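You operate a simulated robot arm through the tools that you are given. There is no shell and no other tool.

You run a simulated robot arm. Do the job below in one go: nothing can be reset, and whatever is moved stays where it is left.

Task
Put the tall green tin on the left half of the high shelf of the blue rack. Then fetch the blue-banded slotted holder and set it on the right half of the low shelf of the blue rack. Then take the green socket on the green table and put it away on the right half of the middle shelf of the grey rack. Then put the short tin with a white band on the right half of the low shelf of the grey rack away on the near end of the middle table. Then take the black block from the window side of the grey table and put it on the top of the compressor. Then take the blue-banded holder on the grey table and put it away on the top shelf of the black rack. Then put the tall blue tin on the grey table away on the left half of the high shelf of the blue rack. Then pull the middle right drawer of the blue cabinet open. Keep to this order. Set down upright: tall green tin, green socket, tall blue tin.

Only the result counts: the job must be done as asked and must still hold three seconds after the hand-in. Knocking over, shifting, dropping, spilling or breaking anything else fails it.

Robot
A 7-joint arm with a three-finger gripper on a trunk, on a base that moves. Base frame: it is fixed to the floor where the robot stands at the start and does not move with it; the origin is under the middle of the robot, x ahead of it, y to its left, z up. Readings come in cm, rad, newtons and seconds.
With the tool pointing down near the work surface it reaches from about 44 to 92 cm from the robot's upright axis, wherever it stands. Its first joint turns from -2.897 to 2.897 rad. Places, roughly: black block (7x11x3 cm) [-300, -850, 80]; blue-banded holder (7x7x5 cm) [-300, -870, 80]; blue-banded slotted holder (7x7x5 cm) [-220, 160, 80]; green socket (6x6x6 cm) [-400, 270, 80]; left half of the high shelf of the blue rack [-480, 10, 130]; middle right drawer of the blue cabinet [-10, -1040, 60]; near end of the middle table [-190, -400, 80]; right half of the low shelf of the blue rack [-460, 90, 50]; right half of the middle shelf of the grey rack [40, -890, 90]; short tin with a white band (8x8x6 cm) [50, -870, 50]; tall blue tin (8x8x8 cm) [-320, -900, 80]; tall green tin (8x8x8 cm) [-190, 160, 80]; top of the compressor [-710, -950, 40]; top shelf of the black rack [50, -570, 80]. Payload 2.69 kg.
Tool frame: the origin (TCP) lies between the finger pads and is the grasp point; the fingertips stand 2.9 cm ahead of it; z points along the fingers, y is the line along which they close. The gripper opens to 12 cm; its body begins 7.8 cm behind the TCP.
Orientation is that of the tool frame in the base frame, as a unit quaternion [x, y, z, w]. With the fingers straight down and closing along the base's y, the tool's x points along the base's -x, its y along +y and its z along -z.

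Tools
- The arm moves only by the tool drive_tool. Its argument "steps" is a list of rows, each a list of 6 numbers: the shift along the tool's x, y, z in units of 40 mm (1.0 is 40 mm), then the turn, a rotation vector about the tool's x, y, z in units of 5 degrees (1.0 is 5 degrees). In form: [[x, y, z, wx, wy, wz], ...]. A call has 1 to 20 rows; each row shifts and turns the commanded pose from where the row before left it, along the tool's axes as they then stand. "grip" is the opening, from 0 (shut) to 1 (fully open), set as the call begins (left out, the last holds). A call with a number of a shift or a turn outside -1 to 1 is refused whole. Each row takes 0.2 s and may step no farther than 5 cm and 0.15 rad from the row before; otherwise, or with a gripper value out of range, the whole call is refused. A pose out of reach is approached as far as the arm can. The call stops where the force on the tool passes 40 N (or 10 N more than at its start, if that is more) or the arm is blocked; 0.2 s more then pass. Each finger travels about 4 cm/s and halts on what it meets, pressing with about 34 N; the grip force reading is that of the motor and also rises with nothing between the fingers. The clock runs only during rows and for 0.2 s after the last one: add rows that do not move to give the fingers time. The reply holds the time, the measured pose of the TCP, the force on the tool along the base axes, the opening and the grip force, in the units named above and with some noise, with the torque about the TCP (base axes, N m) and any sound that the robot's microphone picked up.
- Cameras (640 x 400 px; columns grow to the right, rows downward): "scene" is now at [25.9, 0.06, 119.69]; the picture's right is [-0.08, -1.00, 0.00], its down [-0.60, 0.05, -0.80] and it looks along [0.79, -0.06, -0.60] (base axes); focal length 254 px, centre (320, 200). "wrist" rides on the gripper at [6.3, 0, -10.4] in the tool frame; the picture's right is [0.00, 1.00, 0.00], its down [-0.83, 0.00, -0.56] and it looks along [-0.56, 0.00, 0.83] (tool axes); focal length 275 px, centre (320, 200). There is no depth. A picture from a camera that has moved, and an enlarged one, comes with that camera's place and axes in the base frame and with its lens. The place of the scene camera against the robot may be out by one fixed shift of up to 1.8 cm in any direction.
- camera(camera): a new picture of that camera. No time passes.
- raise_lower(by): slides the trunk up (or, below 0, down) by that many cm; the arm and the scene camera ride with it, the base frame stays. It gives what a move gives, with no picture.
- drive_base(legs): drives the robot by 1 to 6 legs, each [ahead, left, turn to the left] in cm, cm and rad, along the robot's own axes; the way and the turn of a leg run together, so that a leg with both is an arc; at most 150 cm and 3.142 rad a leg. The arm and the cameras ride along, it lands a little off, and it stops where it bumps. It gives what a move gives.
- turn_head(pan, tilt): turns the head with the scene camera to pan (to the left, within 1.501 rad either way) and tilt (down, from -0.506 to 1.204), counted from straight ahead of the robot. It gives what a move gives.
- enlarge(camera, box): a new picture of the part [left, top, right, bottom] of that camera's present view, enlarged. No time passes.
- hand_in(): hands the job in; it is judged then, once.

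Places have to be worked out from the pictures, the camera data and where the tool is seen. Open the gripper and draw the arm clear of the work before you hand the job in, unless the task says otherwise.

The tools are called after "Request:" as a command line: name --pt "numbers of a row" for each row, then --argument value for the rest, lists and objects as JSON in quotes. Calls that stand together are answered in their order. drive_tool: Moves the arm, as the interface text tells. Its arguments: {"type":"object","properties":{"steps":{"type":"array","items":{"type":"array","items":{"type":"number"}}},"grip":{"type":"number"}},"required":["steps"]} The other tools are called the same way: raise_lower (by) moves the trunk up or down; drive_base (legs) drives the base; turn_head (pan, tilt) turns the head that bears the scene camera; camera (camera) takes a picture; enlarge (camera, box) takes an enlarged picture of a part of a camera's view; hand_in () hands the job in.

At the start:

```text
t: 0.0
eef_pos: [56.58, 10.02, 102.45]
ee_rot: [0.0, 1.0, 0.0, 0.001]
wrist_force: [-0.7, -0.2, 0.2]
moment: [0.01, 0.03, -0.02]
grip_width: 12.02
gripper_force: 0.0
trunk travel left (down, up): [-45.0, 16.3]
robot x, y, heading: [0.14, 0.14, -0.003]
head pan, tilt (commanded): [-0.075, 0.649]
```

scene: 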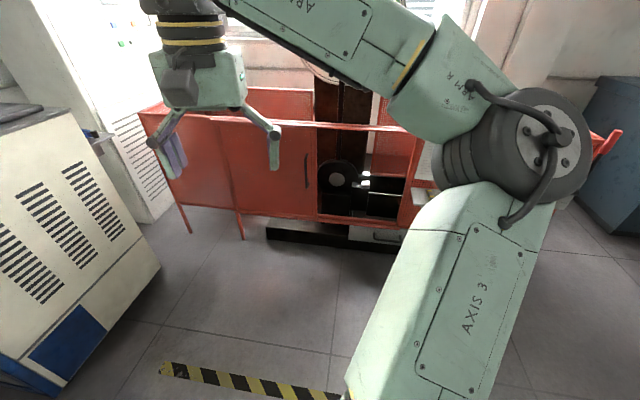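
wrist: 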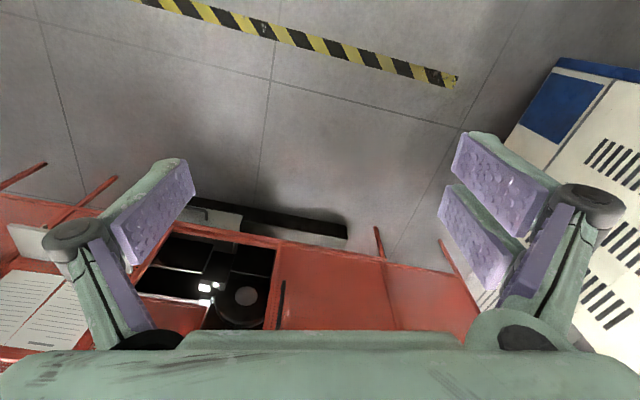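

I start by looking around: the head is turned left to see what lies on the way to the green tin (about [-190, 160, 80]).

Request:
turn_head --pan 1.5 --tilt 0.3

Request:
camera --camera "scene"

Request:
turn_head --pan -1.5 --tilt 0.3

Request:
camera --camera "scene"

```text
t: 1.6
eef_pos: [56.54, 10.06, 102.51]
ee_rot: [0.001, 1.0, 0.0, -0.001]
wrist_force: [0.0, -0.7, 0.0]
moment: [0.0, -0.01, 0.02]
grip_width: 11.99
gripper_force: 0.0
trunk travel left (down, up): [-45.0, 16.3]
robot x, y, heading: [0.06, 0.25, 0.004]
head pan, tilt (commanded): [1.499, 0.3]
```

```text
taken
camera scene: at [17.92, 10.02, 122.87], right [1.0, -0.07, 0.0], down [-0.02, -0.3, -0.96], along [0.07, 0.95, -0.3], focal length 254 px, centre (320, 200)
```

scene: 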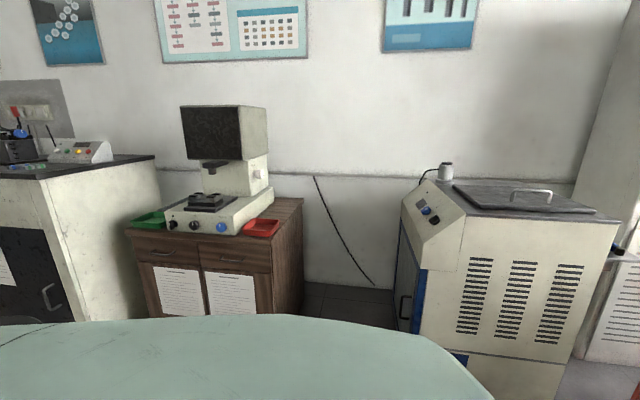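

```text
t: 4.2
eef_pos: [56.48, 9.99, 102.45]
ee_rot: [-0.001, 1.0, 0.0, 0.0]
wrist_force: [-0.4, 0.3, 0.9]
moment: [0.02, -0.02, -0.05]
grip_width: 12.03
gripper_force: 0.0
trunk travel left (down, up): [-45.0, 16.3]
robot x, y, heading: [0.22, 0.23, -0.0]
head pan, tilt (commanded): [-1.499, 0.3]
```

```text
taken
camera scene: at [17.92, -8.6, 122.87], right [-1.0, -0.07, 0.0], down [-0.02, 0.29, -0.96], along [0.07, -0.95, -0.3], focal length 254 px, centre (320, 200)
```

scene: 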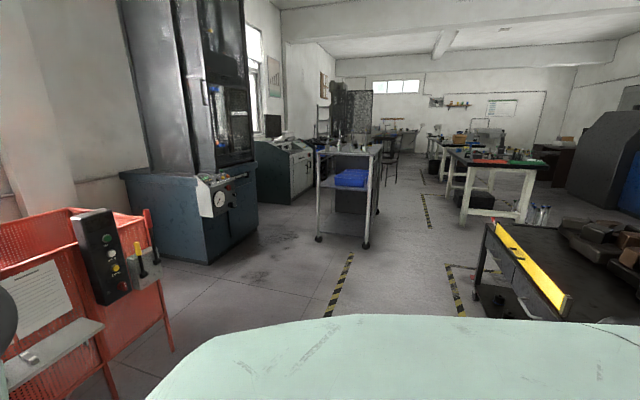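

The room is large and the first goals are behind me; the near surroundings look clear by more than 80 cm. I turn left on the spot to look backwards.

Request:
drive_base --legs '[[0, 0, 1.2], [0, 0, 1.0]]'

Request:
turn_head --pan 0.0 --tilt 0.35

Request:
camera --camera "scene"

Request:
turn_head --pan 0.9 --tilt 0.35

Request:
camera --camera "scene"

```text
t: 10.4
eef_pos: [-42.06, 39.26, 102.41]
ee_rot: [0.895, -0.447, 0.0, 0.0]
wrist_force: [0.2, -0.4, 1.2]
moment: [0.03, -0.02, -0.04]
grip_width: 11.99
gripper_force: 0.1
trunk travel left (down, up): [-45.0, 16.3]
robot x, y, heading: [0.23, -0.05, 2.214]
head pan, tilt (commanded): [-1.499, 0.3]
```

```text
t: 12.0
eef_pos: [-41.93, 39.1, 102.52]
ee_rot: [0.894, -0.447, 0.0, 0.0]
wrist_force: [0.1, -0.3, -0.3]
moment: [0.0, -0.01, 0.01]
grip_width: 12.0
gripper_force: 0.1
trunk travel left (down, up): [-45.0, 16.3]
robot x, y, heading: [0.22, 0.09, 2.211]
head pan, tilt (commanded): [0.0, 0.351]
```

```text
taken
camera scene: at [-13.29, 20.64, 122.4], right [0.8, 0.6, 0.0], down [0.21, -0.28, -0.94], along [-0.56, 0.75, -0.34], focal length 254 px, centre (320, 200)
```

scene: 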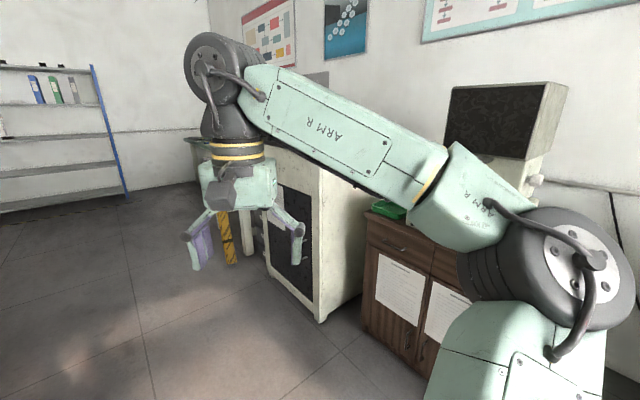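

```text
t: 13.2
eef_pos: [-42.09, 39.16, 102.43]
ee_rot: [0.895, -0.447, 0.0, -0.001]
wrist_force: [0.0, 0.6, -1.0]
moment: [0.01, 0.01, -0.01]
grip_width: 12.01
gripper_force: 0.0
trunk travel left (down, up): [-45.0, 16.3]
robot x, y, heading: [-0.21, 0.15, 2.214]
head pan, tilt (commanded): [0.901, 0.351]
```

```text
taken
camera scene: at [-17.02, 13.44, 122.39], right [0.03, 1.0, 0.0], down [0.34, -0.01, -0.94], along [-0.94, 0.03, -0.34], focal length 254 px, centre (320, 200)
```

scene: 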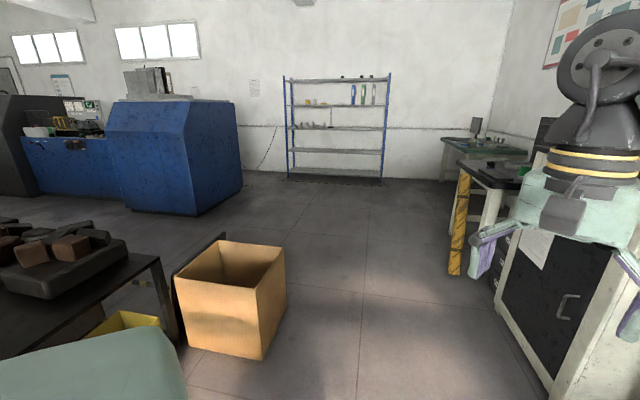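

The blue rack stands at x≈-480 with shelves at about z 4, 51, 92, 127 and 169. I enlarge the benches on the right where the tin and the holder should be.

Request:
enlarge --camera "scene" --box '[420, 100, 560, 220]'

Request:
enlarge --camera "scene" --box '[260, 60, 420, 200]'

Request:
turn_head --pan 1.5 --tilt 0.45

Request:
camera --camera "scene"

```text
3.33 times, centred on (490, 160) of scene
camera zoom: at [-17.02, 13.44, 122.39], right [0.03, 1.0, 0.0], down [0.34, -0.01, -0.94], along [-0.94, 0.03, -0.34], focal length 848 px, centre (-247, 333)
```

zoom: 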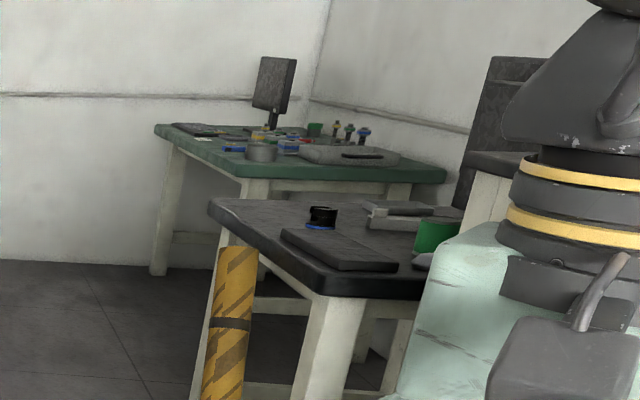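

```text
2.86 times, centred on (340, 130) of scene
camera zoom: at [-17.02, 13.44, 122.39], right [0.03, 1.0, 0.0], down [0.34, -0.01, -0.94], along [-0.94, 0.03, -0.34], focal length 727 px, centre (263, 400)
```

zoom: 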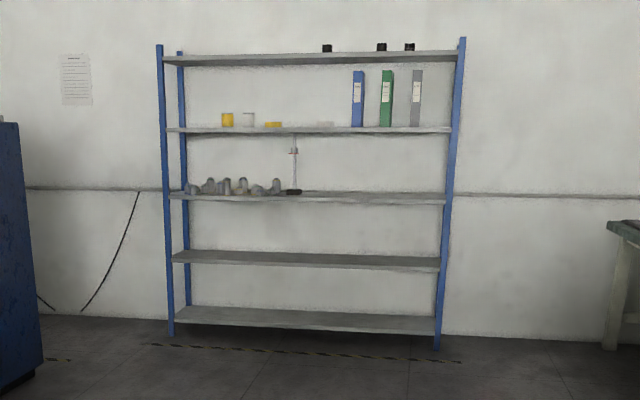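

```text
t: 14.2
eef_pos: [-42.15, 39.19, 102.5]
ee_rot: [0.894, -0.447, 0.0, 0.0]
wrist_force: [0.0, -0.4, 0.2]
moment: [0.02, -0.01, -0.01]
grip_width: 12.01
gripper_force: 0.1
trunk travel left (down, up): [-45.0, 16.3]
robot x, y, heading: [0.33, 0.1, 2.217]
head pan, tilt (commanded): [1.499, 0.45]
```

```text
taken
camera scene: at [-15.44, 8.22, 121.47], right [-0.54, 0.84, 0.0], down [0.37, 0.24, -0.9], along [-0.76, -0.49, -0.44], focal length 254 px, centre (320, 200)
```

scene: 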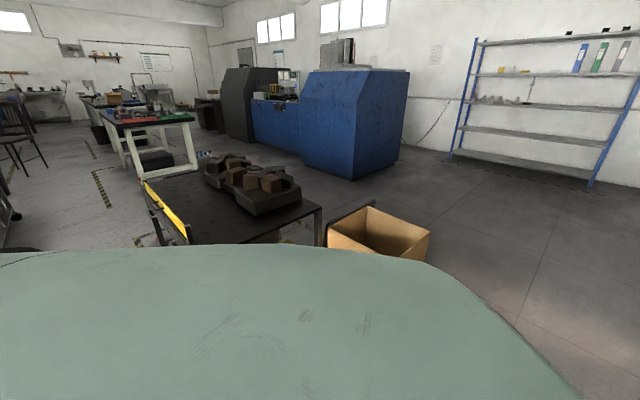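

The tin sits near [-190,163] and the holder near [-215,157] on a black-topped table whose front runs slightly skew. I look down to see how big the base is.

Request:
turn_head --pan 1.5 --tilt 1.2

Request:
camera --camera "scene"

Request:
turn_head --pan -1.5 --tilt 0.6

Request:
camera --camera "scene"

```text
t: 15.3
eef_pos: [-42.02, 39.1, 102.44]
ee_rot: [0.895, -0.446, 0.0, 0.0]
wrist_force: [-0.3, -0.7, 0.4]
moment: [-0.01, -0.03, 0.02]
grip_width: 12.0
gripper_force: 0.1
trunk travel left (down, up): [-45.0, 16.3]
robot x, y, heading: [-0.15, 0.59, 2.212]
head pan, tilt (commanded): [1.499, 1.201]
```

```text
taken
camera scene: at [-12.42, 10.16, 115.66], right [-0.54, 0.84, 0.0], down [0.78, 0.5, -0.36], along [-0.31, -0.2, -0.93], focal length 254 px, centre (320, 200)
```

scene: 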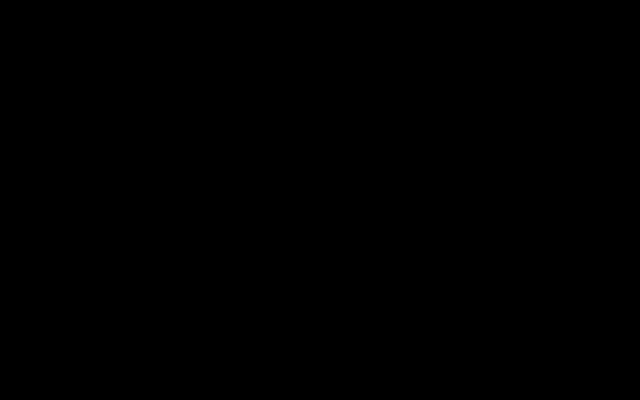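

```text
t: 17.9
eef_pos: [-41.94, 39.2, 102.5]
ee_rot: [0.894, -0.447, 0.0, 0.0]
wrist_force: [0.7, 0.3, 0.1]
moment: [0.0, 0.04, 0.04]
grip_width: 12.0
gripper_force: 0.0
trunk travel left (down, up): [-45.0, 16.3]
robot x, y, heading: [-0.09, -0.03, 2.22]
head pan, tilt (commanded): [-1.499, 0.6]
```

```text
taken
camera scene: at [-1.04, 18.99, 120.12], right [0.66, -0.75, 0.0], down [-0.43, -0.37, -0.83], along [0.62, 0.54, -0.56], focal length 254 px, centre (320, 200)
```

scene: 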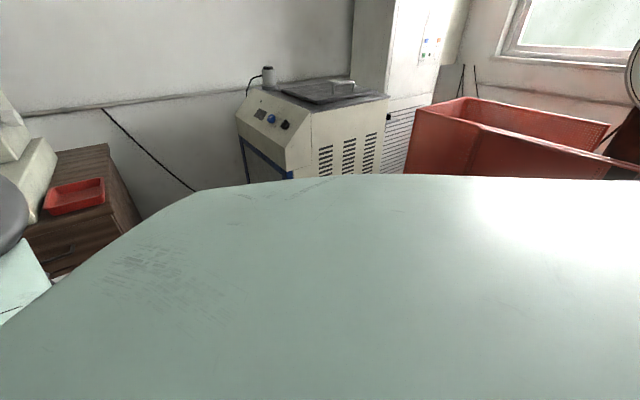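

The trunk hides the base from view, so I keep generous clearances. I drive along y≈50-55 between the carton (its edge at y≈-5) and the cabinets (y≥120), then face the table.

Request:
drive_base --legs '[[100, 50, 0], [58, 69, 0], [0, 0, -0.9]]'

Request:
turn_head --pan 0.3 --tilt 0.6

Request:
camera --camera "scene"

Request:
camera --camera "wrist"

```text
t: 31.4
eef_pos: [-186.72, 113.53, 102.48]
ee_rot: [-0.612, 0.791, 0.001, 0.001]
wrist_force: [0.2, -0.4, 0.0]
moment: [0.02, 0.01, -0.01]
grip_width: 12.02
gripper_force: 0.0
trunk travel left (down, up): [-45.0, 16.3]
robot x, y, heading: [-191.48, 56.25, 1.314]
head pan, tilt (commanded): [-1.499, 0.6]
```

```text
t: 33.2
eef_pos: [-186.63, 113.63, 102.58]
ee_rot: [-0.612, 0.791, -0.001, 0.0]
wrist_force: [-0.9, 0.5, 0.9]
moment: [0.0, -0.02, 0.01]
grip_width: 12.01
gripper_force: 0.0
trunk travel left (down, up): [-45.0, 16.3]
robot x, y, heading: [-191.33, 56.36, 1.314]
head pan, tilt (commanded): [0.3, 0.6]
```

```text
taken
camera scene: at [-185.99, 80.98, 120.12], right [1.0, 0.04, 0.0], down [0.03, -0.56, -0.83], along [-0.04, 0.82, -0.56], focal length 254 px, centre (320, 200)
```

scene: 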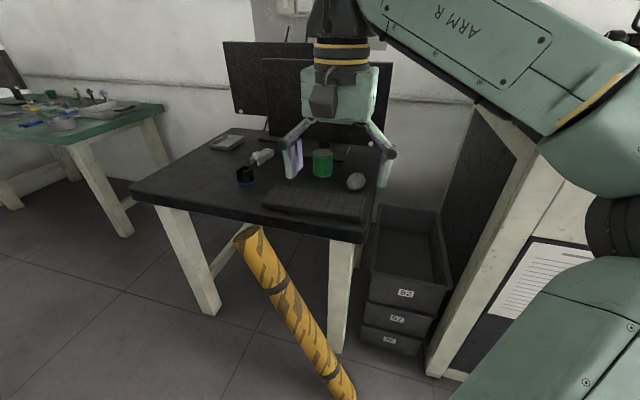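

```text
taken
camera wrist: at [-188.36, 107.36, 113.05], right [-0.97, 0.25, 0.0], down [0.21, 0.8, 0.56], along [0.14, 0.54, -0.83], focal length 275 px, centre (320, 200)
```

wrist: 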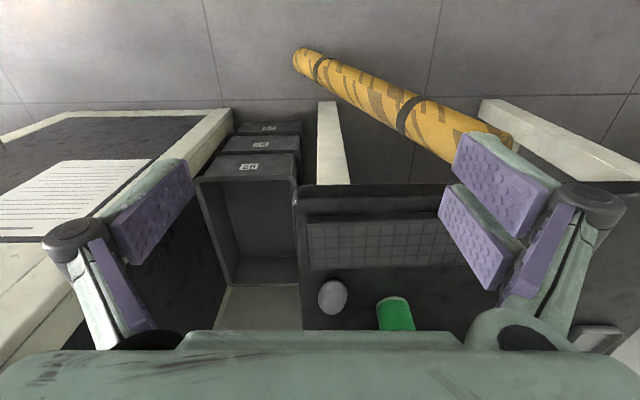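

The picture shows the green tin at about [-189.3,163.4], the slotted holder at [-214.5,154.5] and a mouse at [-178,154] (nearer me). A yellow pole leans on the table with its foot near [-180,120]. I shift 12 cm ahead and 18 cm left, then pitch the tool 45° forward up high, so that the tin can later go into the shelf upright.

Request:
drive_base --legs '[[12, 18, 0]]'

Request:
drive_tool --pt "0 0 0 0 -1 0" --pt "0 0 0 0 -1 0" --pt "0 0 0 0 -1 0" --pt "0 0 0 0 -1 0" --pt "0 0 0 0 -1 0" --pt "0 0 0 0 -1 0" --pt "0 0 0 0 -1 0" --pt "0 0 0 0 -1 0" --pt "0 0 0 0 -1 0" --grip 1

Request:
turn_head --pan 0.0 --tilt 0.6

Request:
camera --camera "scene"

Request:
camera --camera "wrist"

```text
t: 35.2
eef_pos: [-201.12, 129.73, 102.57]
ee_rot: [-0.612, 0.791, 0.0, -0.001]
wrist_force: [-0.3, 0.1, 0.7]
moment: [0.02, 0.0, -0.01]
grip_width: 12.02
gripper_force: 0.0
trunk travel left (down, up): [-45.0, 16.3]
robot x, y, heading: [-205.93, 72.63, 1.309]
head pan, tilt (commanded): [0.3, 0.6]
```

```text
t: 37.2
eef_pos: [-201.21, 129.78, 102.51]
ee_rot: [-0.564, 0.731, 0.235, 0.304]
wrist_force: [-0.2, -0.3, 0.9]
moment: [-0.01, -0.01, 0.01]
grip_width: 12.01
gripper_force: 0.0
trunk travel left (down, up): [-45.0, 16.3]
robot x, y, heading: [-205.69, 72.21, 1.318]
head pan, tilt (commanded): [0.3, 0.6]
```

```text
t: 38.0
eef_pos: [-201.15, 129.73, 102.47]
ee_rot: [-0.565, 0.731, 0.234, 0.303]
wrist_force: [-0.2, 0.0, -0.2]
moment: [0.04, 0.01, 0.02]
grip_width: 12.0
gripper_force: 0.1
trunk travel left (down, up): [-45.0, 16.3]
robot x, y, heading: [-205.88, 72.6, 1.318]
head pan, tilt (commanded): [0.0, 0.6]
```

```text
taken
camera scene: at [-197.85, 96.87, 120.12], right [0.97, -0.25, 0.0], down [-0.14, -0.55, -0.83], along [0.21, 0.8, -0.56], focal length 254 px, centre (320, 200)
```

scene: 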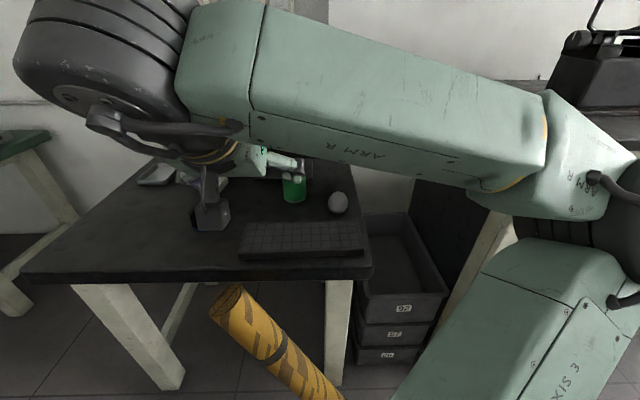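

```text
taken
camera wrist: at [-204.21, 118.21, 105.54], right [-0.97, 0.25, 0.0], down [0.05, 0.19, 0.98], along [0.25, 0.95, -0.19], focal length 275 px, centre (320, 200)
```

wrist: 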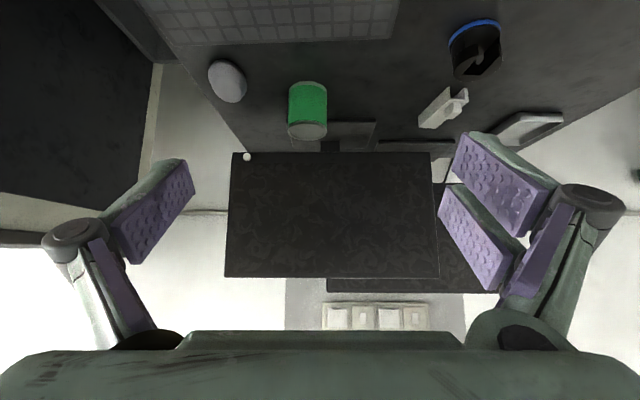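

The wrist camera puts the tin at about [-190,162.3], table at z≈76, tin top ≈84. I move to a pre-grasp point 12 cm back along the tilted tool axis.

Request:
drive_tool --pt "-0.312 -0.0925 0.993 0 0 0" --pt "-0.312 -0.0925 0.993 0 0 0" --pt "-0.312 -0.0925 0.993 0 0 0" --pt "-0.312 -0.0925 0.993 0 0 0" --pt "-0.312 -0.0925 0.993 0 0 0" --pt "-0.312 -0.0925 0.993 0 0 0" --pt "-0.312 -0.0925 0.993 0 0 0" --pt "0 0 0 0 0 0" --grip 1

Request:
camera --camera "wrist"

Request:
camera --camera "scene"

```text
t: 39.9
eef_pos: [-192.05, 154.01, 89.1]
ee_rot: [-0.565, 0.731, 0.234, 0.303]
wrist_force: [-0.1, -0.2, -0.1]
moment: [-0.02, -0.01, -0.01]
grip_width: 12.0
gripper_force: 0.1
trunk travel left (down, up): [-45.0, 16.3]
robot x, y, heading: [-205.51, 72.66, 1.317]
head pan, tilt (commanded): [0.0, 0.6]
```

```text
taken
camera wrist: at [-195.09, 142.46, 92.08], right [-0.97, 0.25, 0.0], down [0.04, 0.19, 0.98], along [0.25, 0.95, -0.19], focal length 275 px, centre (320, 200)
```

wrist: 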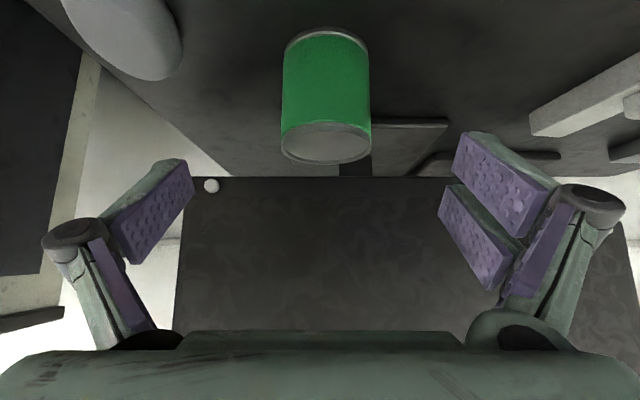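

```text
taken
camera scene: at [-197.84, 96.88, 120.12], right [0.97, -0.25, 0.0], down [-0.14, -0.55, -0.82], along [0.21, 0.8, -0.57], focal length 254 px, centre (320, 200)
```

scene: 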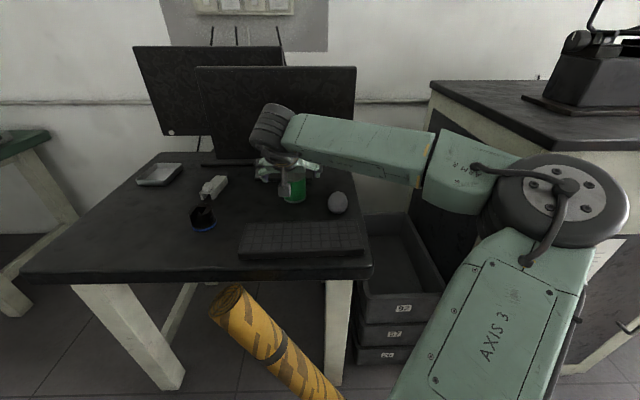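

The tin's centre works out at about [-190.4,161.9] with diameter 7-8 cm. I advance along the tool axis to z≈81.7 so that the lower finger stays clear of the table.

Request:
drive_tool --pt "-0.039 0.033 0.911 0 0 0" --pt "-0.039 0.033 0.911 0 0 0" --pt "-0.039 0.033 0.911 0 0 0" --pt "0 0 0 0 0 0" --grip 1

Request:
camera --camera "wrist"

Request:
enlarge --camera "scene" --box '[220, 120, 360, 220]'

```text
t: 40.9
eef_pos: [-190.38, 161.88, 81.68]
ee_rot: [-0.565, 0.731, 0.234, 0.303]
wrist_force: [0.0, -0.2, -0.1]
moment: [0.01, 0.02, 0.01]
grip_width: 11.99
gripper_force: 0.0
trunk travel left (down, up): [-45.0, 16.3]
robot x, y, heading: [-205.43, 72.46, 1.312]
head pan, tilt (commanded): [0.0, 0.6]
```

```text
taken
camera wrist: at [-193.43, 150.36, 84.72], right [-0.97, 0.25, 0.0], down [0.05, 0.19, 0.98], along [0.24, 0.95, -0.19], focal length 275 px, centre (320, 200)
```

wrist: 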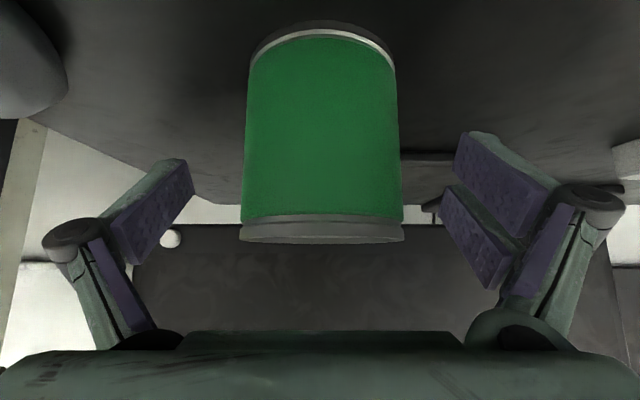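

```text
4.00 times, centred on (290, 170) of scene
camera zoom: at [-197.84, 96.88, 120.12], right [0.97, -0.25, 0.0], down [-0.14, -0.55, -0.82], along [0.21, 0.8, -0.57], focal length 1018 px, centre (440, 320)
```

zoom: 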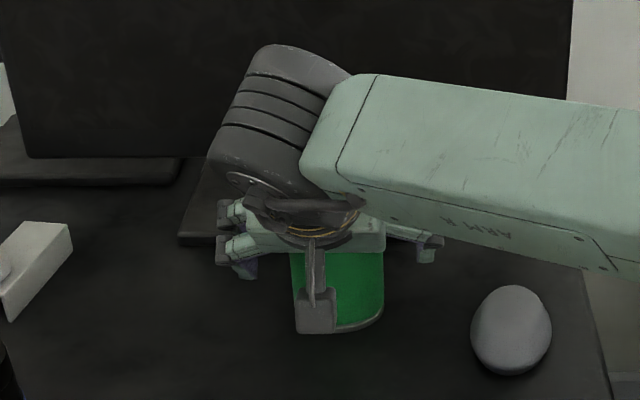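

The tin is centred between the fingers with its top at about 83.6. I close the gripper.

Request:
drive_tool --pt "0 0 0 0 0 0" --pt "0 0 0 0 0 0" --pt "0 0 0 0 0 0" --pt "0 0 0 0 0 0" --pt "0 0 0 0 0 0" --pt "0 0 0 0 0 0" --pt "0 0 0 0 0 0" --pt "0 0 0 0 0 0" --grip 0

Request:
camera --camera "wrist"

```text
t: 42.6
eef_pos: [-190.51, 161.88, 81.78]
ee_rot: [-0.565, 0.731, 0.234, 0.304]
wrist_force: [-0.9, -0.4, 1.1]
moment: [0.05, 0.27, 0.0]
grip_width: 6.85
gripper_force: 33.9
trunk travel left (down, up): [-45.0, 16.3]
robot x, y, heading: [-205.49, 72.54, 1.32]
head pan, tilt (commanded): [0.0, 0.6]
```

```text
taken
camera wrist: at [-193.46, 150.32, 84.78], right [-0.97, 0.25, 0.0], down [0.05, 0.19, 0.98], along [0.24, 0.95, -0.19], focal length 275 px, centre (320, 200)
```

wrist: 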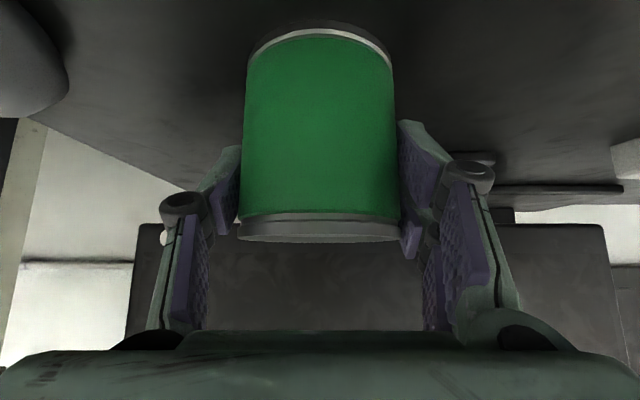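

The tin is held (6.85 cm wide). I lift it 20 cm straight up and draw it back 28 cm toward the robot.

Request:
drive_tool --pt "-0.35 0 -0.35 0 0 0" --pt "-0.707 0 -0.707 0 0 0" --pt "-0.707 0 -0.707 0 0 0" --pt "-0.707 0 -0.707 0 0 0" --pt "-0.707 0 -0.707 0 0 0" --pt "-0.707 0 -0.707 0 0 0" --pt "0.707 0 -0.707 0 0 0" --pt "0.707 0 -0.707 0 0 0" --pt "0.707 0 -0.707 0 0 0" --pt "0.707 0 -0.707 0 0 0" --pt "0.707 0 -0.707 0 0 0" --pt "0.707 0 -0.707 0 0 0" --pt "0.707 0 -0.707 0 0 0" --grip 0

Request:
camera --camera "wrist"

Request:
turn_head --pan 1.5 --tilt 0.35

Request:
camera --camera "scene"

```text
t: 45.5
eef_pos: [-197.46, 135.0, 103.65]
ee_rot: [-0.565, 0.731, 0.234, 0.303]
wrist_force: [0.0, 0.0, -2.6]
moment: [0.01, 0.03, -0.01]
grip_width: 6.87
gripper_force: 33.9
trunk travel left (down, up): [-45.0, 16.3]
robot x, y, heading: [-205.68, 72.38, 1.314]
head pan, tilt (commanded): [0.0, 0.6]
```

```text
taken
camera wrist: at [-200.64, 123.31, 106.72], right [-0.97, 0.25, 0.0], down [0.04, 0.19, 0.98], along [0.25, 0.95, -0.19], focal length 275 px, centre (320, 200)
```

wrist: 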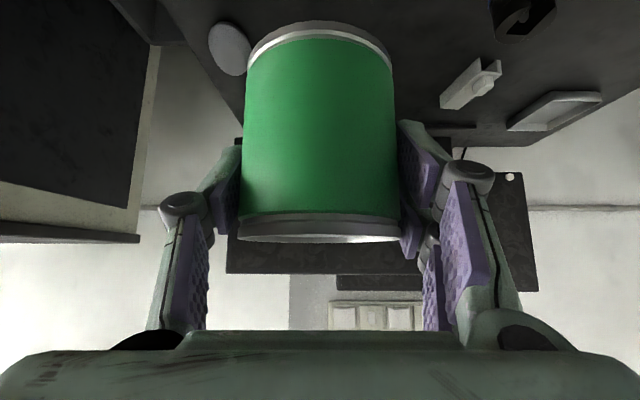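

```text
t: 47.0
eef_pos: [-197.5, 134.85, 103.66]
ee_rot: [-0.564, 0.731, 0.233, 0.304]
wrist_force: [1.0, 0.4, -2.9]
moment: [-0.01, -0.03, 0.02]
grip_width: 6.88
gripper_force: 34.0
trunk travel left (down, up): [-45.0, 16.3]
robot x, y, heading: [-205.62, 72.44, 1.315]
head pan, tilt (commanded): [1.499, 0.351]
```

```text
taken
camera scene: at [-208.89, 91.33, 122.39], right [0.32, 0.95, 0.0], down [0.33, -0.11, -0.94], along [-0.89, 0.3, -0.34], focal length 254 px, centre (320, 200)
```

scene: 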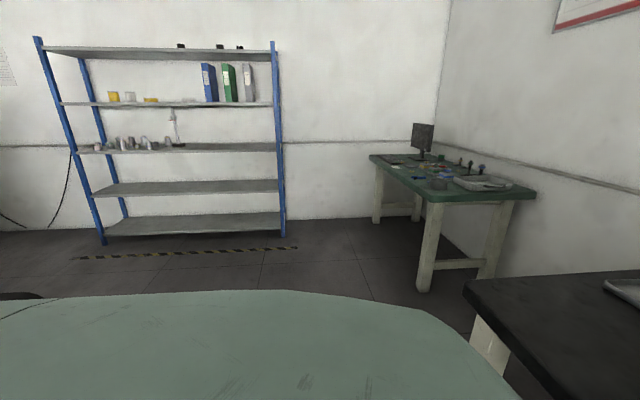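

The rack's front runs from about [-480,-38] to [-438,131], so the room is skewed by about 14°; facing the rack means heading ≈2.90. I back off, turn, and drive to a viewing point about 120 cm in front of the left half, then raise the trunk.

Request:
drive_base --legs '[[-15, 0, 0], [0, 0, 1.583], [131, 112, 0]]'

Request:
raise_lower --by 16

Request:
turn_head --pan 0.2 --tilt 0.35

Request:
camera --camera "scene"

Request:
camera --camera "wrist"

```text
refused: leg 3 is longer than a leg can be; nothing moved
```

```text
t: 48.9
eef_pos: [-197.59, 134.89, 119.71]
ee_rot: [-0.565, 0.731, 0.234, 0.303]
wrist_force: [0.6, 0.3, -3.0]
moment: [-0.05, 0.0, 0.01]
grip_width: 6.87
gripper_force: 33.8
trunk travel left (down, up): [-61.0, 0.3]
robot x, y, heading: [-205.68, 72.26, 1.32]
head pan, tilt (commanded): [1.499, 0.351]
```

```text
t: 50.4
eef_pos: [-197.58, 134.92, 119.62]
ee_rot: [-0.565, 0.731, 0.234, 0.303]
wrist_force: [0.1, 0.8, -3.6]
moment: [0.01, 0.01, 0.02]
grip_width: 6.85
gripper_force: 33.9
trunk travel left (down, up): [-61.0, 0.3]
robot x, y, heading: [-205.61, 72.87, 1.315]
head pan, tilt (commanded): [0.201, 0.351]
```

```text
taken
camera scene: at [-199.57, 97.63, 138.39], right [1.0, -0.05, 0.0], down [-0.02, -0.34, -0.94], along [0.05, 0.94, -0.34], focal length 254 px, centre (320, 200)
```

scene: 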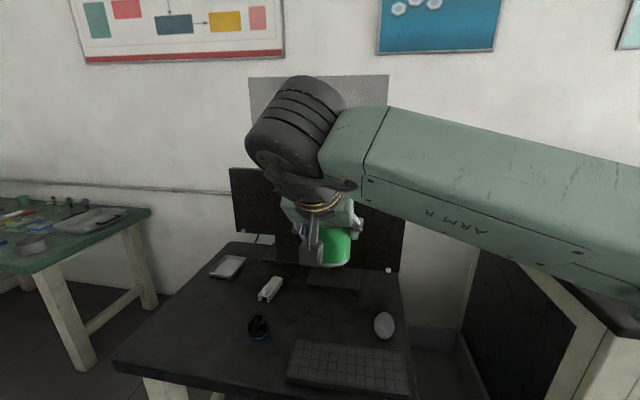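

```text
taken
camera wrist: at [-200.64, 123.36, 122.73], right [-0.97, 0.25, 0.0], down [0.05, 0.19, 0.98], along [0.25, 0.95, -0.19], focal length 275 px, centre (320, 200)
```

wrist: 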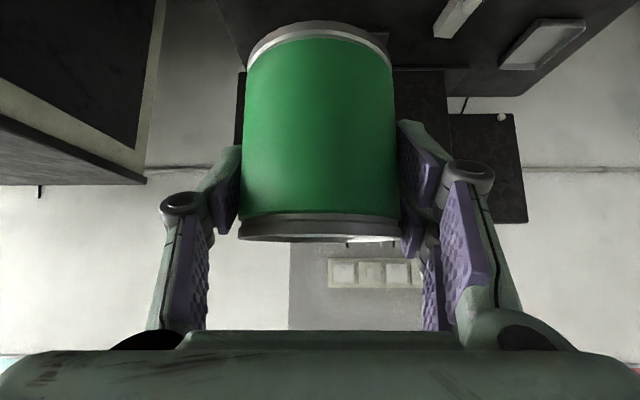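

The leg was too long; I split it in two. The trunk is now up at its top.

Request:
drive_base --legs '[[-15, 0, 0], [0, 0, 1.583], [66, 56, 0], [65, 56, 0]]'

Request:
turn_head --pan 0.2 --tilt 0.3

Request:
camera --camera "scene"

Request:
camera --camera "wrist"

```text
t: 64.6
eef_pos: [-426.27, -10.82, 119.68]
ee_rot: [0.916, -0.116, -0.38, -0.048]
wrist_force: [-0.4, -0.1, -3.2]
moment: [0.02, -0.02, 0.0]
grip_width: 6.87
gripper_force: 34.7
trunk travel left (down, up): [-61.0, 0.3]
robot x, y, heading: [-363.56, -18.95, 2.885]
head pan, tilt (commanded): [0.201, 0.351]
```

```text
t: 65.2
eef_pos: [-426.26, -10.76, 119.63]
ee_rot: [0.916, -0.117, -0.38, -0.048]
wrist_force: [0.0, 0.8, -3.8]
moment: [0.01, 0.01, 0.01]
grip_width: 6.87
gripper_force: 34.1
trunk travel left (down, up): [-61.0, 0.3]
robot x, y, heading: [-363.65, -18.4, 2.89]
head pan, tilt (commanded): [0.201, 0.3]
```

```text
taken
camera scene: at [-386.6, -13.67, 138.86], right [0.05, 1.0, 0.0], down [0.3, -0.02, -0.96], along [-0.95, 0.05, -0.3], focal length 254 px, centre (320, 200)
```

scene: 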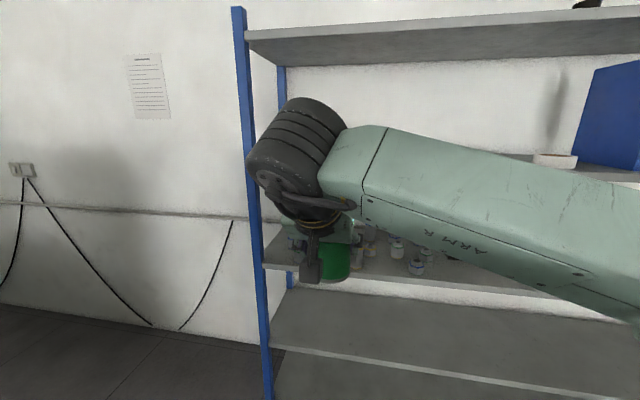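

```text
taken
camera wrist: at [-414.88, -13.85, 122.73], right [-0.25, -0.97, 0.0], down [-0.19, 0.04, 0.98], along [-0.95, 0.24, -0.19], focal length 275 px, centre (320, 200)
```

wrist: 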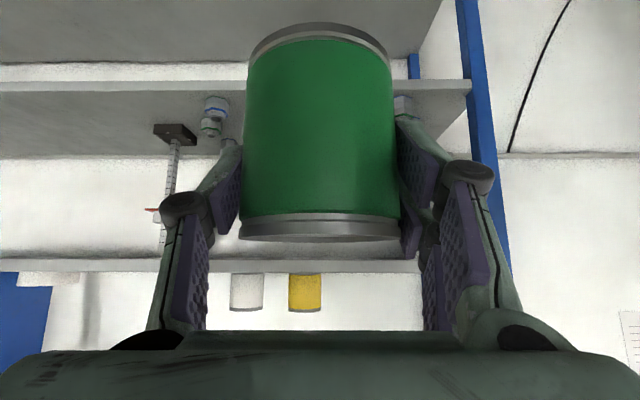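

The tool is about 45 cm in front of the rack; the high shelf's top edge seems near z 126.8. I raise the tool by 20 cm to look onto the shelf.

Request:
drive_tool --pt "-0.707 0 -0.707 0 0 0" --pt "-0.707 0 -0.707 0 0 0" --pt "-0.707 0 -0.707 0 0 0" --pt "-0.707 0 -0.707 0 0 0" --pt "-0.707 0 -0.707 0 0 0" --pt "0 0 0 0 0 0" --grip 0

Request:
camera --camera "wrist"

Request:
camera --camera "scene"

```text
t: 66.6
eef_pos: [-427.16, -8.64, 134.85]
ee_rot: [0.916, -0.116, -0.381, -0.046]
wrist_force: [0.3, -0.1, -2.9]
moment: [0.0, 0.02, 0.0]
grip_width: 6.87
gripper_force: 33.8
out of reach, approached as far as the arm can: row 4, 5
trunk travel left (down, up): [-61.0, 0.3]
robot x, y, heading: [-363.69, -18.64, 2.894]
head pan, tilt (commanded): [0.201, 0.3]
```

```text
taken
camera wrist: at [-415.86, -11.61, 137.86], right [-0.24, -0.97, 0.0], down [-0.19, 0.05, 0.98], along [-0.95, 0.24, -0.19], focal length 275 px, centre (320, 200)
```

wrist: 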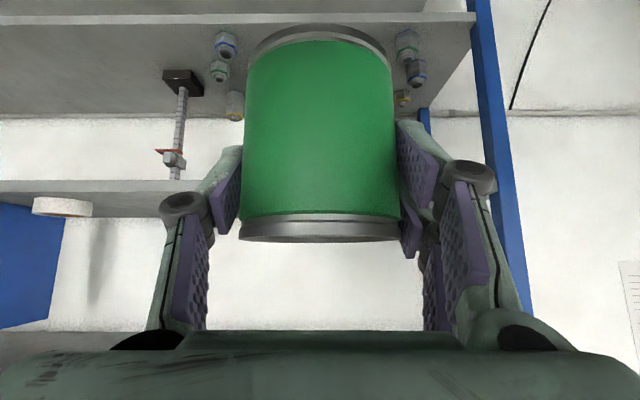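

```text
taken
camera scene: at [-386.6, -13.66, 138.86], right [0.05, 1.0, 0.0], down [0.3, -0.02, -0.96], along [-0.95, 0.05, -0.3], focal length 254 px, centre (320, 200)
```

scene: 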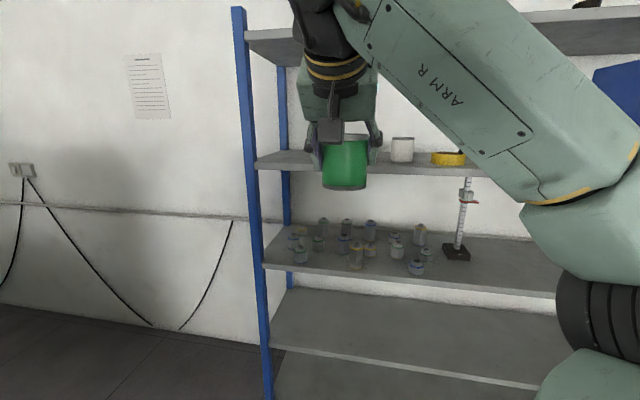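

The arm tops out near z≈134.9 here, enough for a tin bottom at about 129.6 above the 126.8 shelf. The free part of the shelf's left half lies left of the yellow can (about 3–38 cm from the left post). I lift as is, shift left 14 cm and go ahead 30 cm to measure more closely.

Request:
drive_base --legs '[[0, 14, 0], [30, 0, 0]]'

Request:
camera --camera "wrist"

Request:
turn_head --pan 0.1 --tilt 0.15

Request:
camera --camera "scene"

```text
t: 70.0
eef_pos: [-459.8, -14.65, 134.72]
ee_rot: [0.916, -0.116, -0.38, -0.046]
wrist_force: [0.1, 0.6, -2.9]
moment: [-0.04, -0.04, 0.03]
grip_width: 6.88
gripper_force: 34.1
trunk travel left (down, up): [-61.0, 0.3]
robot x, y, heading: [-396.2, -24.89, 2.888]
head pan, tilt (commanded): [0.201, 0.3]
```

```text
taken
camera wrist: at [-448.44, -17.72, 137.81], right [-0.24, -0.97, 0.0], down [-0.19, 0.05, 0.98], along [-0.95, 0.24, -0.19], focal length 275 px, centre (320, 200)
```

wrist: 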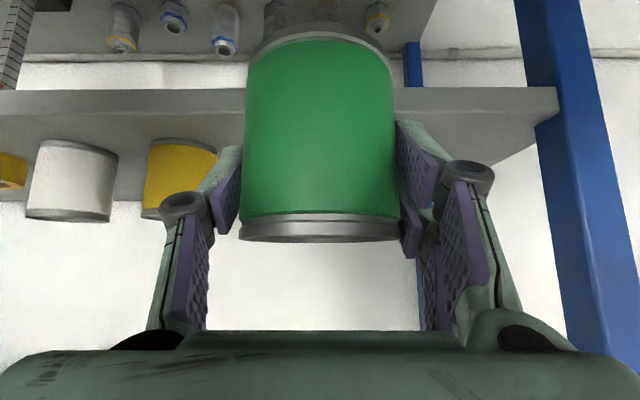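

```text
t: 70.7
eef_pos: [-459.83, -14.71, 134.71]
ee_rot: [0.916, -0.116, -0.381, -0.047]
wrist_force: [-0.3, -0.2, -2.3]
moment: [0.0, -0.02, 0.01]
grip_width: 6.89
gripper_force: 34.2
trunk travel left (down, up): [-61.0, 0.3]
robot x, y, heading: [-396.34, -24.56, 2.884]
head pan, tilt (commanded): [0.099, 0.15]
```

```text
taken
camera scene: at [-418.96, -18.83, 140.26], right [0.15, 0.99, 0.0], down [0.15, -0.02, -0.99], along [-0.98, 0.15, -0.15], focal length 254 px, centre (320, 200)
```

scene: 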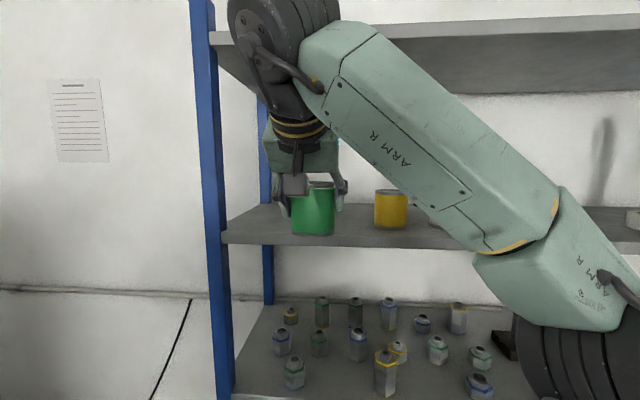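

The shelf's front edge is about 9.6 cm ahead of the tool centre, its top at z≈126.3, the post ≈20 cm to the left and the yellow can ≈11 cm to the right. I drive 10 cm ahead and check.

Request:
drive_base --legs '[[10, -0.5, 0]]'

Request:
camera --camera "wrist"

Request:
camera --camera "scene"

```text
t: 71.8
eef_pos: [-469.54, -11.77, 134.75]
ee_rot: [0.916, -0.115, -0.381, -0.046]
wrist_force: [-1.1, 0.4, -3.9]
moment: [-0.03, -0.06, -0.03]
grip_width: 6.87
gripper_force: 34.1
trunk travel left (down, up): [-61.0, 0.3]
robot x, y, heading: [-406.23, -22.16, 2.885]
head pan, tilt (commanded): [0.099, 0.15]
```

```text
taken
camera wrist: at [-458.06, -14.73, 137.78], right [-0.24, -0.97, 0.0], down [-0.19, 0.05, 0.98], along [-0.95, 0.24, -0.19], focal length 275 px, centre (320, 200)
```

wrist: 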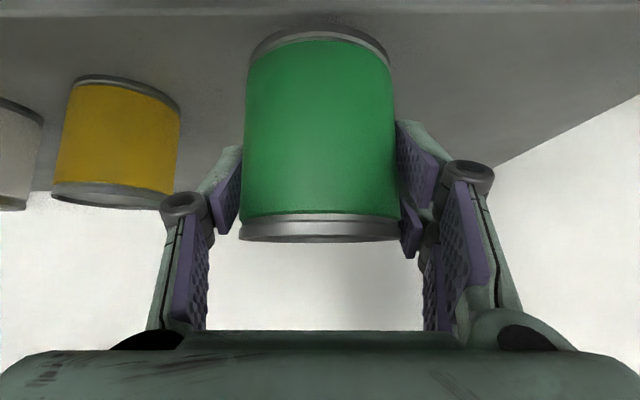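

```text
taken
camera scene: at [-428.64, -15.82, 140.23], right [0.15, 0.99, 0.0], down [0.15, -0.02, -0.99], along [-0.98, 0.15, -0.15], focal length 254 px, centre (320, 200)
```

scene: 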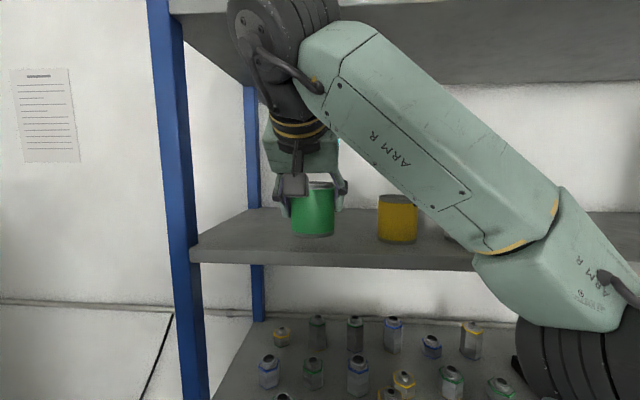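

The tool centre is now just past the shelf's front edge with about 10 cm to the yellow can. I drive 8 cm further in.

Request:
drive_base --legs '[[8, 0.5, 0]]'

Request:
camera --camera "wrist"

Request:
camera --camera "scene"

```text
t: 72.9
eef_pos: [-477.37, -10.21, 134.7]
ee_rot: [0.916, -0.115, -0.382, -0.047]
wrist_force: [-0.4, 0.6, -3.3]
moment: [0.02, -0.02, 0.02]
grip_width: 6.86
gripper_force: 34.0
trunk travel left (down, up): [-61.0, 0.3]
robot x, y, heading: [-413.89, -20.43, 2.896]
head pan, tilt (commanded): [0.099, 0.15]
```

```text
taken
camera wrist: at [-465.96, -13.23, 137.77], right [-0.24, -0.97, 0.0], down [-0.19, 0.05, 0.98], along [-0.95, 0.24, -0.19], focal length 275 px, centre (320, 200)
```

wrist: 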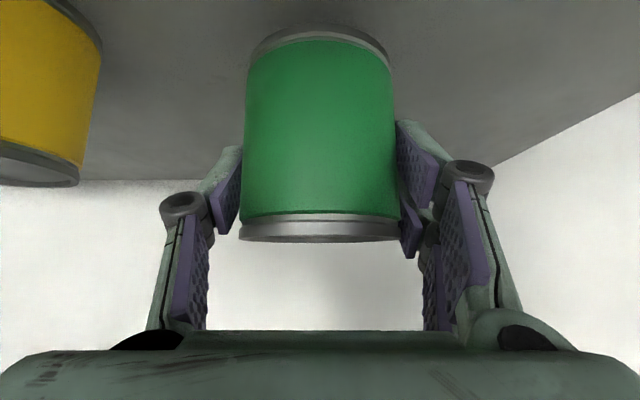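

```text
taken
camera scene: at [-436.53, -14.32, 140.23], right [0.15, 0.99, 0.0], down [0.15, -0.02, -0.99], along [-0.98, 0.15, -0.15], focal length 254 px, centre (320, 200)
```

scene: 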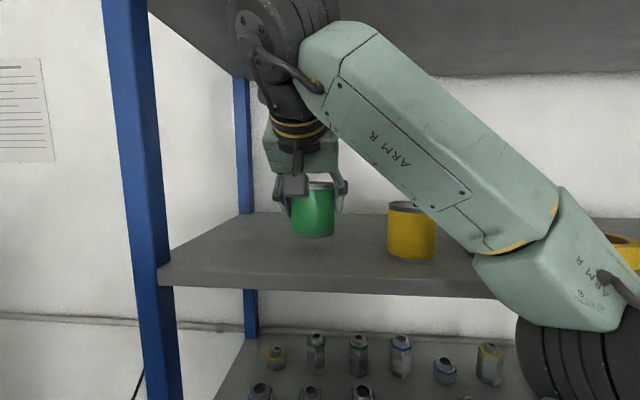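

The tin hangs about 8 cm inside the edge with free shelf around. I lower in small steps, first 1.2 cm to see how the commanded pose follows.

Request:
drive_tool --pt "0.106 0 0.106 0 0 0" --pt "0.106 0 0.106 0 0 0" --pt "0 0 0 0 0 0" --grip 0

```text
t: 73.7
eef_pos: [-477.13, -10.3, 133.5]
ee_rot: [0.916, -0.115, -0.381, -0.047]
wrist_force: [-0.4, 0.5, -2.4]
moment: [0.02, -0.01, -0.01]
grip_width: 6.85
gripper_force: 33.8
trunk travel left (down, up): [-61.0, 0.3]
robot x, y, heading: [-413.76, -20.68, 2.891]
head pan, tilt (commanded): [0.099, 0.15]
```

It follows exactly. I go down another 1.2 cm, then in 3 mm steps.

Request:
drive_tool --pt "0.106 0 0.106 0 0 0" --pt "0.106 0 0.106 0 0 0" --pt "0 0 0 0 0 0" --grip 0

Request:
enlarge --camera "scene" --box '[240, 150, 380, 260]'

```text
t: 74.5
eef_pos: [-477.2, -10.35, 132.43]
ee_rot: [0.916, -0.116, -0.381, -0.048]
wrist_force: [-0.4, -0.4, -3.0]
moment: [-0.02, -0.03, 0.02]
grip_width: 6.87
gripper_force: 34.4
trunk travel left (down, up): [-61.0, 0.3]
robot x, y, heading: [-413.98, -20.26, 2.884]
head pan, tilt (commanded): [0.099, 0.15]
```

```text
3.64 times, centred on (310, 205) of scene
camera zoom: at [-436.43, -14.34, 140.26], right [0.15, 0.99, 0.0], down [0.15, -0.02, -0.99], along [-0.98, 0.15, -0.15], focal length 925 px, centre (356, 182)
```

zoom: 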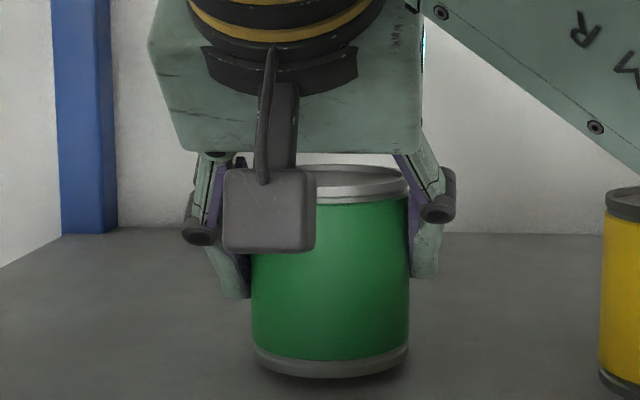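

Request:
drive_tool --pt "0.053 0 0.053 0 0 0" --pt "0.053 0 0.053 0 0 0" --pt "0 0 0 0 0 0" --grip 0

```text
t: 75.3
eef_pos: [-477.2, -10.37, 131.84]
ee_rot: [0.916, -0.117, -0.381, -0.048]
wrist_force: [0.1, 0.0, -3.3]
moment: [-0.02, 0.0, 0.02]
grip_width: 6.88
gripper_force: 33.6
trunk travel left (down, up): [-61.0, 0.3]
robot x, y, heading: [-413.91, -19.99, 2.891]
head pan, tilt (commanded): [0.099, 0.15]
```

No contact yet at z 131.84; I keep going down in 2 mm steps and watch the force.

Request:
drive_tool --pt "0.035 0 0.035 0 0 0" --pt "0.035 0 0.035 0 0 0" --pt "0 0 0 0 0 0" --grip 0

Request:
enlarge --camera "scene" --box '[270, 200, 370, 260]'

```text
t: 76.1
eef_pos: [-477.17, -10.2, 131.73]
ee_rot: [0.915, -0.116, -0.383, -0.046]
wrist_force: [-7.4, 2.1, 19.8]
moment: [0.08, 0.18, 0.06]
grip_width: 6.86
gripper_force: 33.9
trunk travel left (down, up): [-61.0, 0.3]
robot x, y, heading: [-413.83, -20.39, 2.893]
head pan, tilt (commanded): [0.099, 0.15]
```

```text
6.40 times, centred on (320, 230) of scene
camera zoom: at [-436.35, -14.34, 140.31], right [0.15, 0.99, 0.0], down [0.15, -0.02, -0.99], along [-0.98, 0.15, -0.15], focal length 1628 px, centre (320, 8)
```

zoom: 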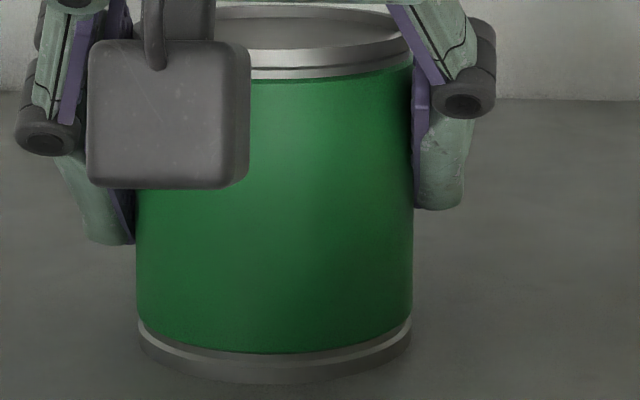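

Contact (about 20 N) at z 131.7: the tin stands on the shelf. I ease up 1 mm and open the fingers to 9.2 cm.

Request:
drive_tool --pt "-0.022 0 -0.022 0 0 0" --pt "0 0 0 0 0 0" --grip 0

Request:
drive_tool --pt "0 0 0 0 0 0" --pt "0 0 0 0 0 0" --pt "0 0 0 0 0 0" --pt "0 0 0 0 0 0" --pt "0 0 0 0 0 0" --grip 0.77

Request:
camera --camera "wrist"

Request:
enlarge --camera "scene" --box '[240, 150, 380, 260]'

```text
t: 76.7
eef_pos: [-477.17, -10.22, 131.63]
ee_rot: [0.916, -0.114, -0.382, -0.047]
wrist_force: [-6.0, 2.2, 14.0]
moment: [0.26, 0.83, -0.06]
grip_width: 6.87
gripper_force: 33.7
trunk travel left (down, up): [-61.0, 0.3]
robot x, y, heading: [-413.89, -20.06, 2.884]
head pan, tilt (commanded): [0.099, 0.15]
```

```text
t: 77.9
eef_pos: [-477.25, -10.4, 131.56]
ee_rot: [0.916, -0.115, -0.381, -0.048]
wrist_force: [0.1, 0.7, 0.1]
moment: [0.0, 0.01, 0.01]
grip_width: 9.25
gripper_force: 0.0
trunk travel left (down, up): [-61.0, 0.3]
robot x, y, heading: [-413.81, -20.05, 2.889]
head pan, tilt (commanded): [0.099, 0.15]
```

```text
taken
camera wrist: at [-465.84, -13.28, 134.63], right [-0.24, -0.97, 0.0], down [-0.19, 0.05, 0.98], along [-0.95, 0.24, -0.19], focal length 275 px, centre (320, 200)
```

wrist: 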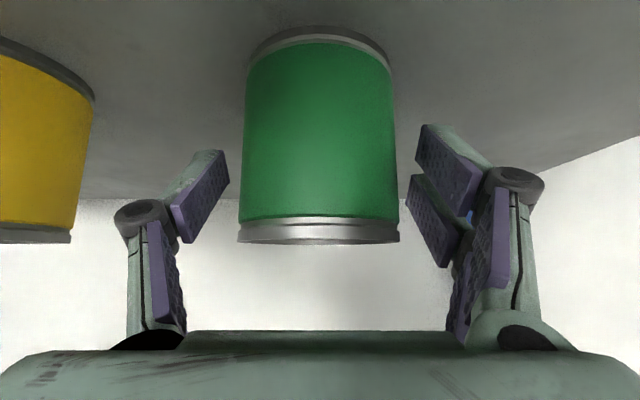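

```text
3.64 times, centred on (310, 205) of scene
camera zoom: at [-436.41, -14.34, 140.27], right [0.15, 0.99, 0.0], down [0.15, -0.02, -0.99], along [-0.98, 0.15, -0.15], focal length 925 px, centre (356, 182)
```

zoom: 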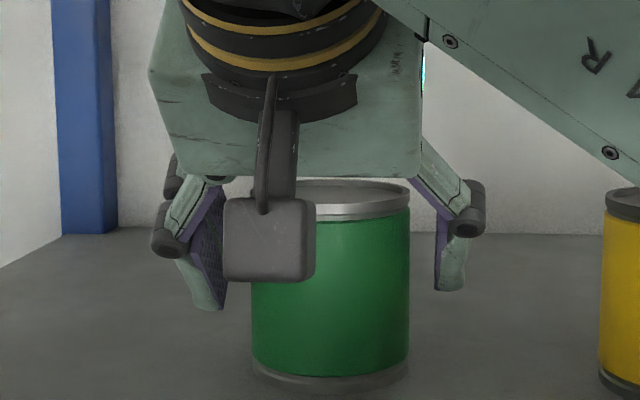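

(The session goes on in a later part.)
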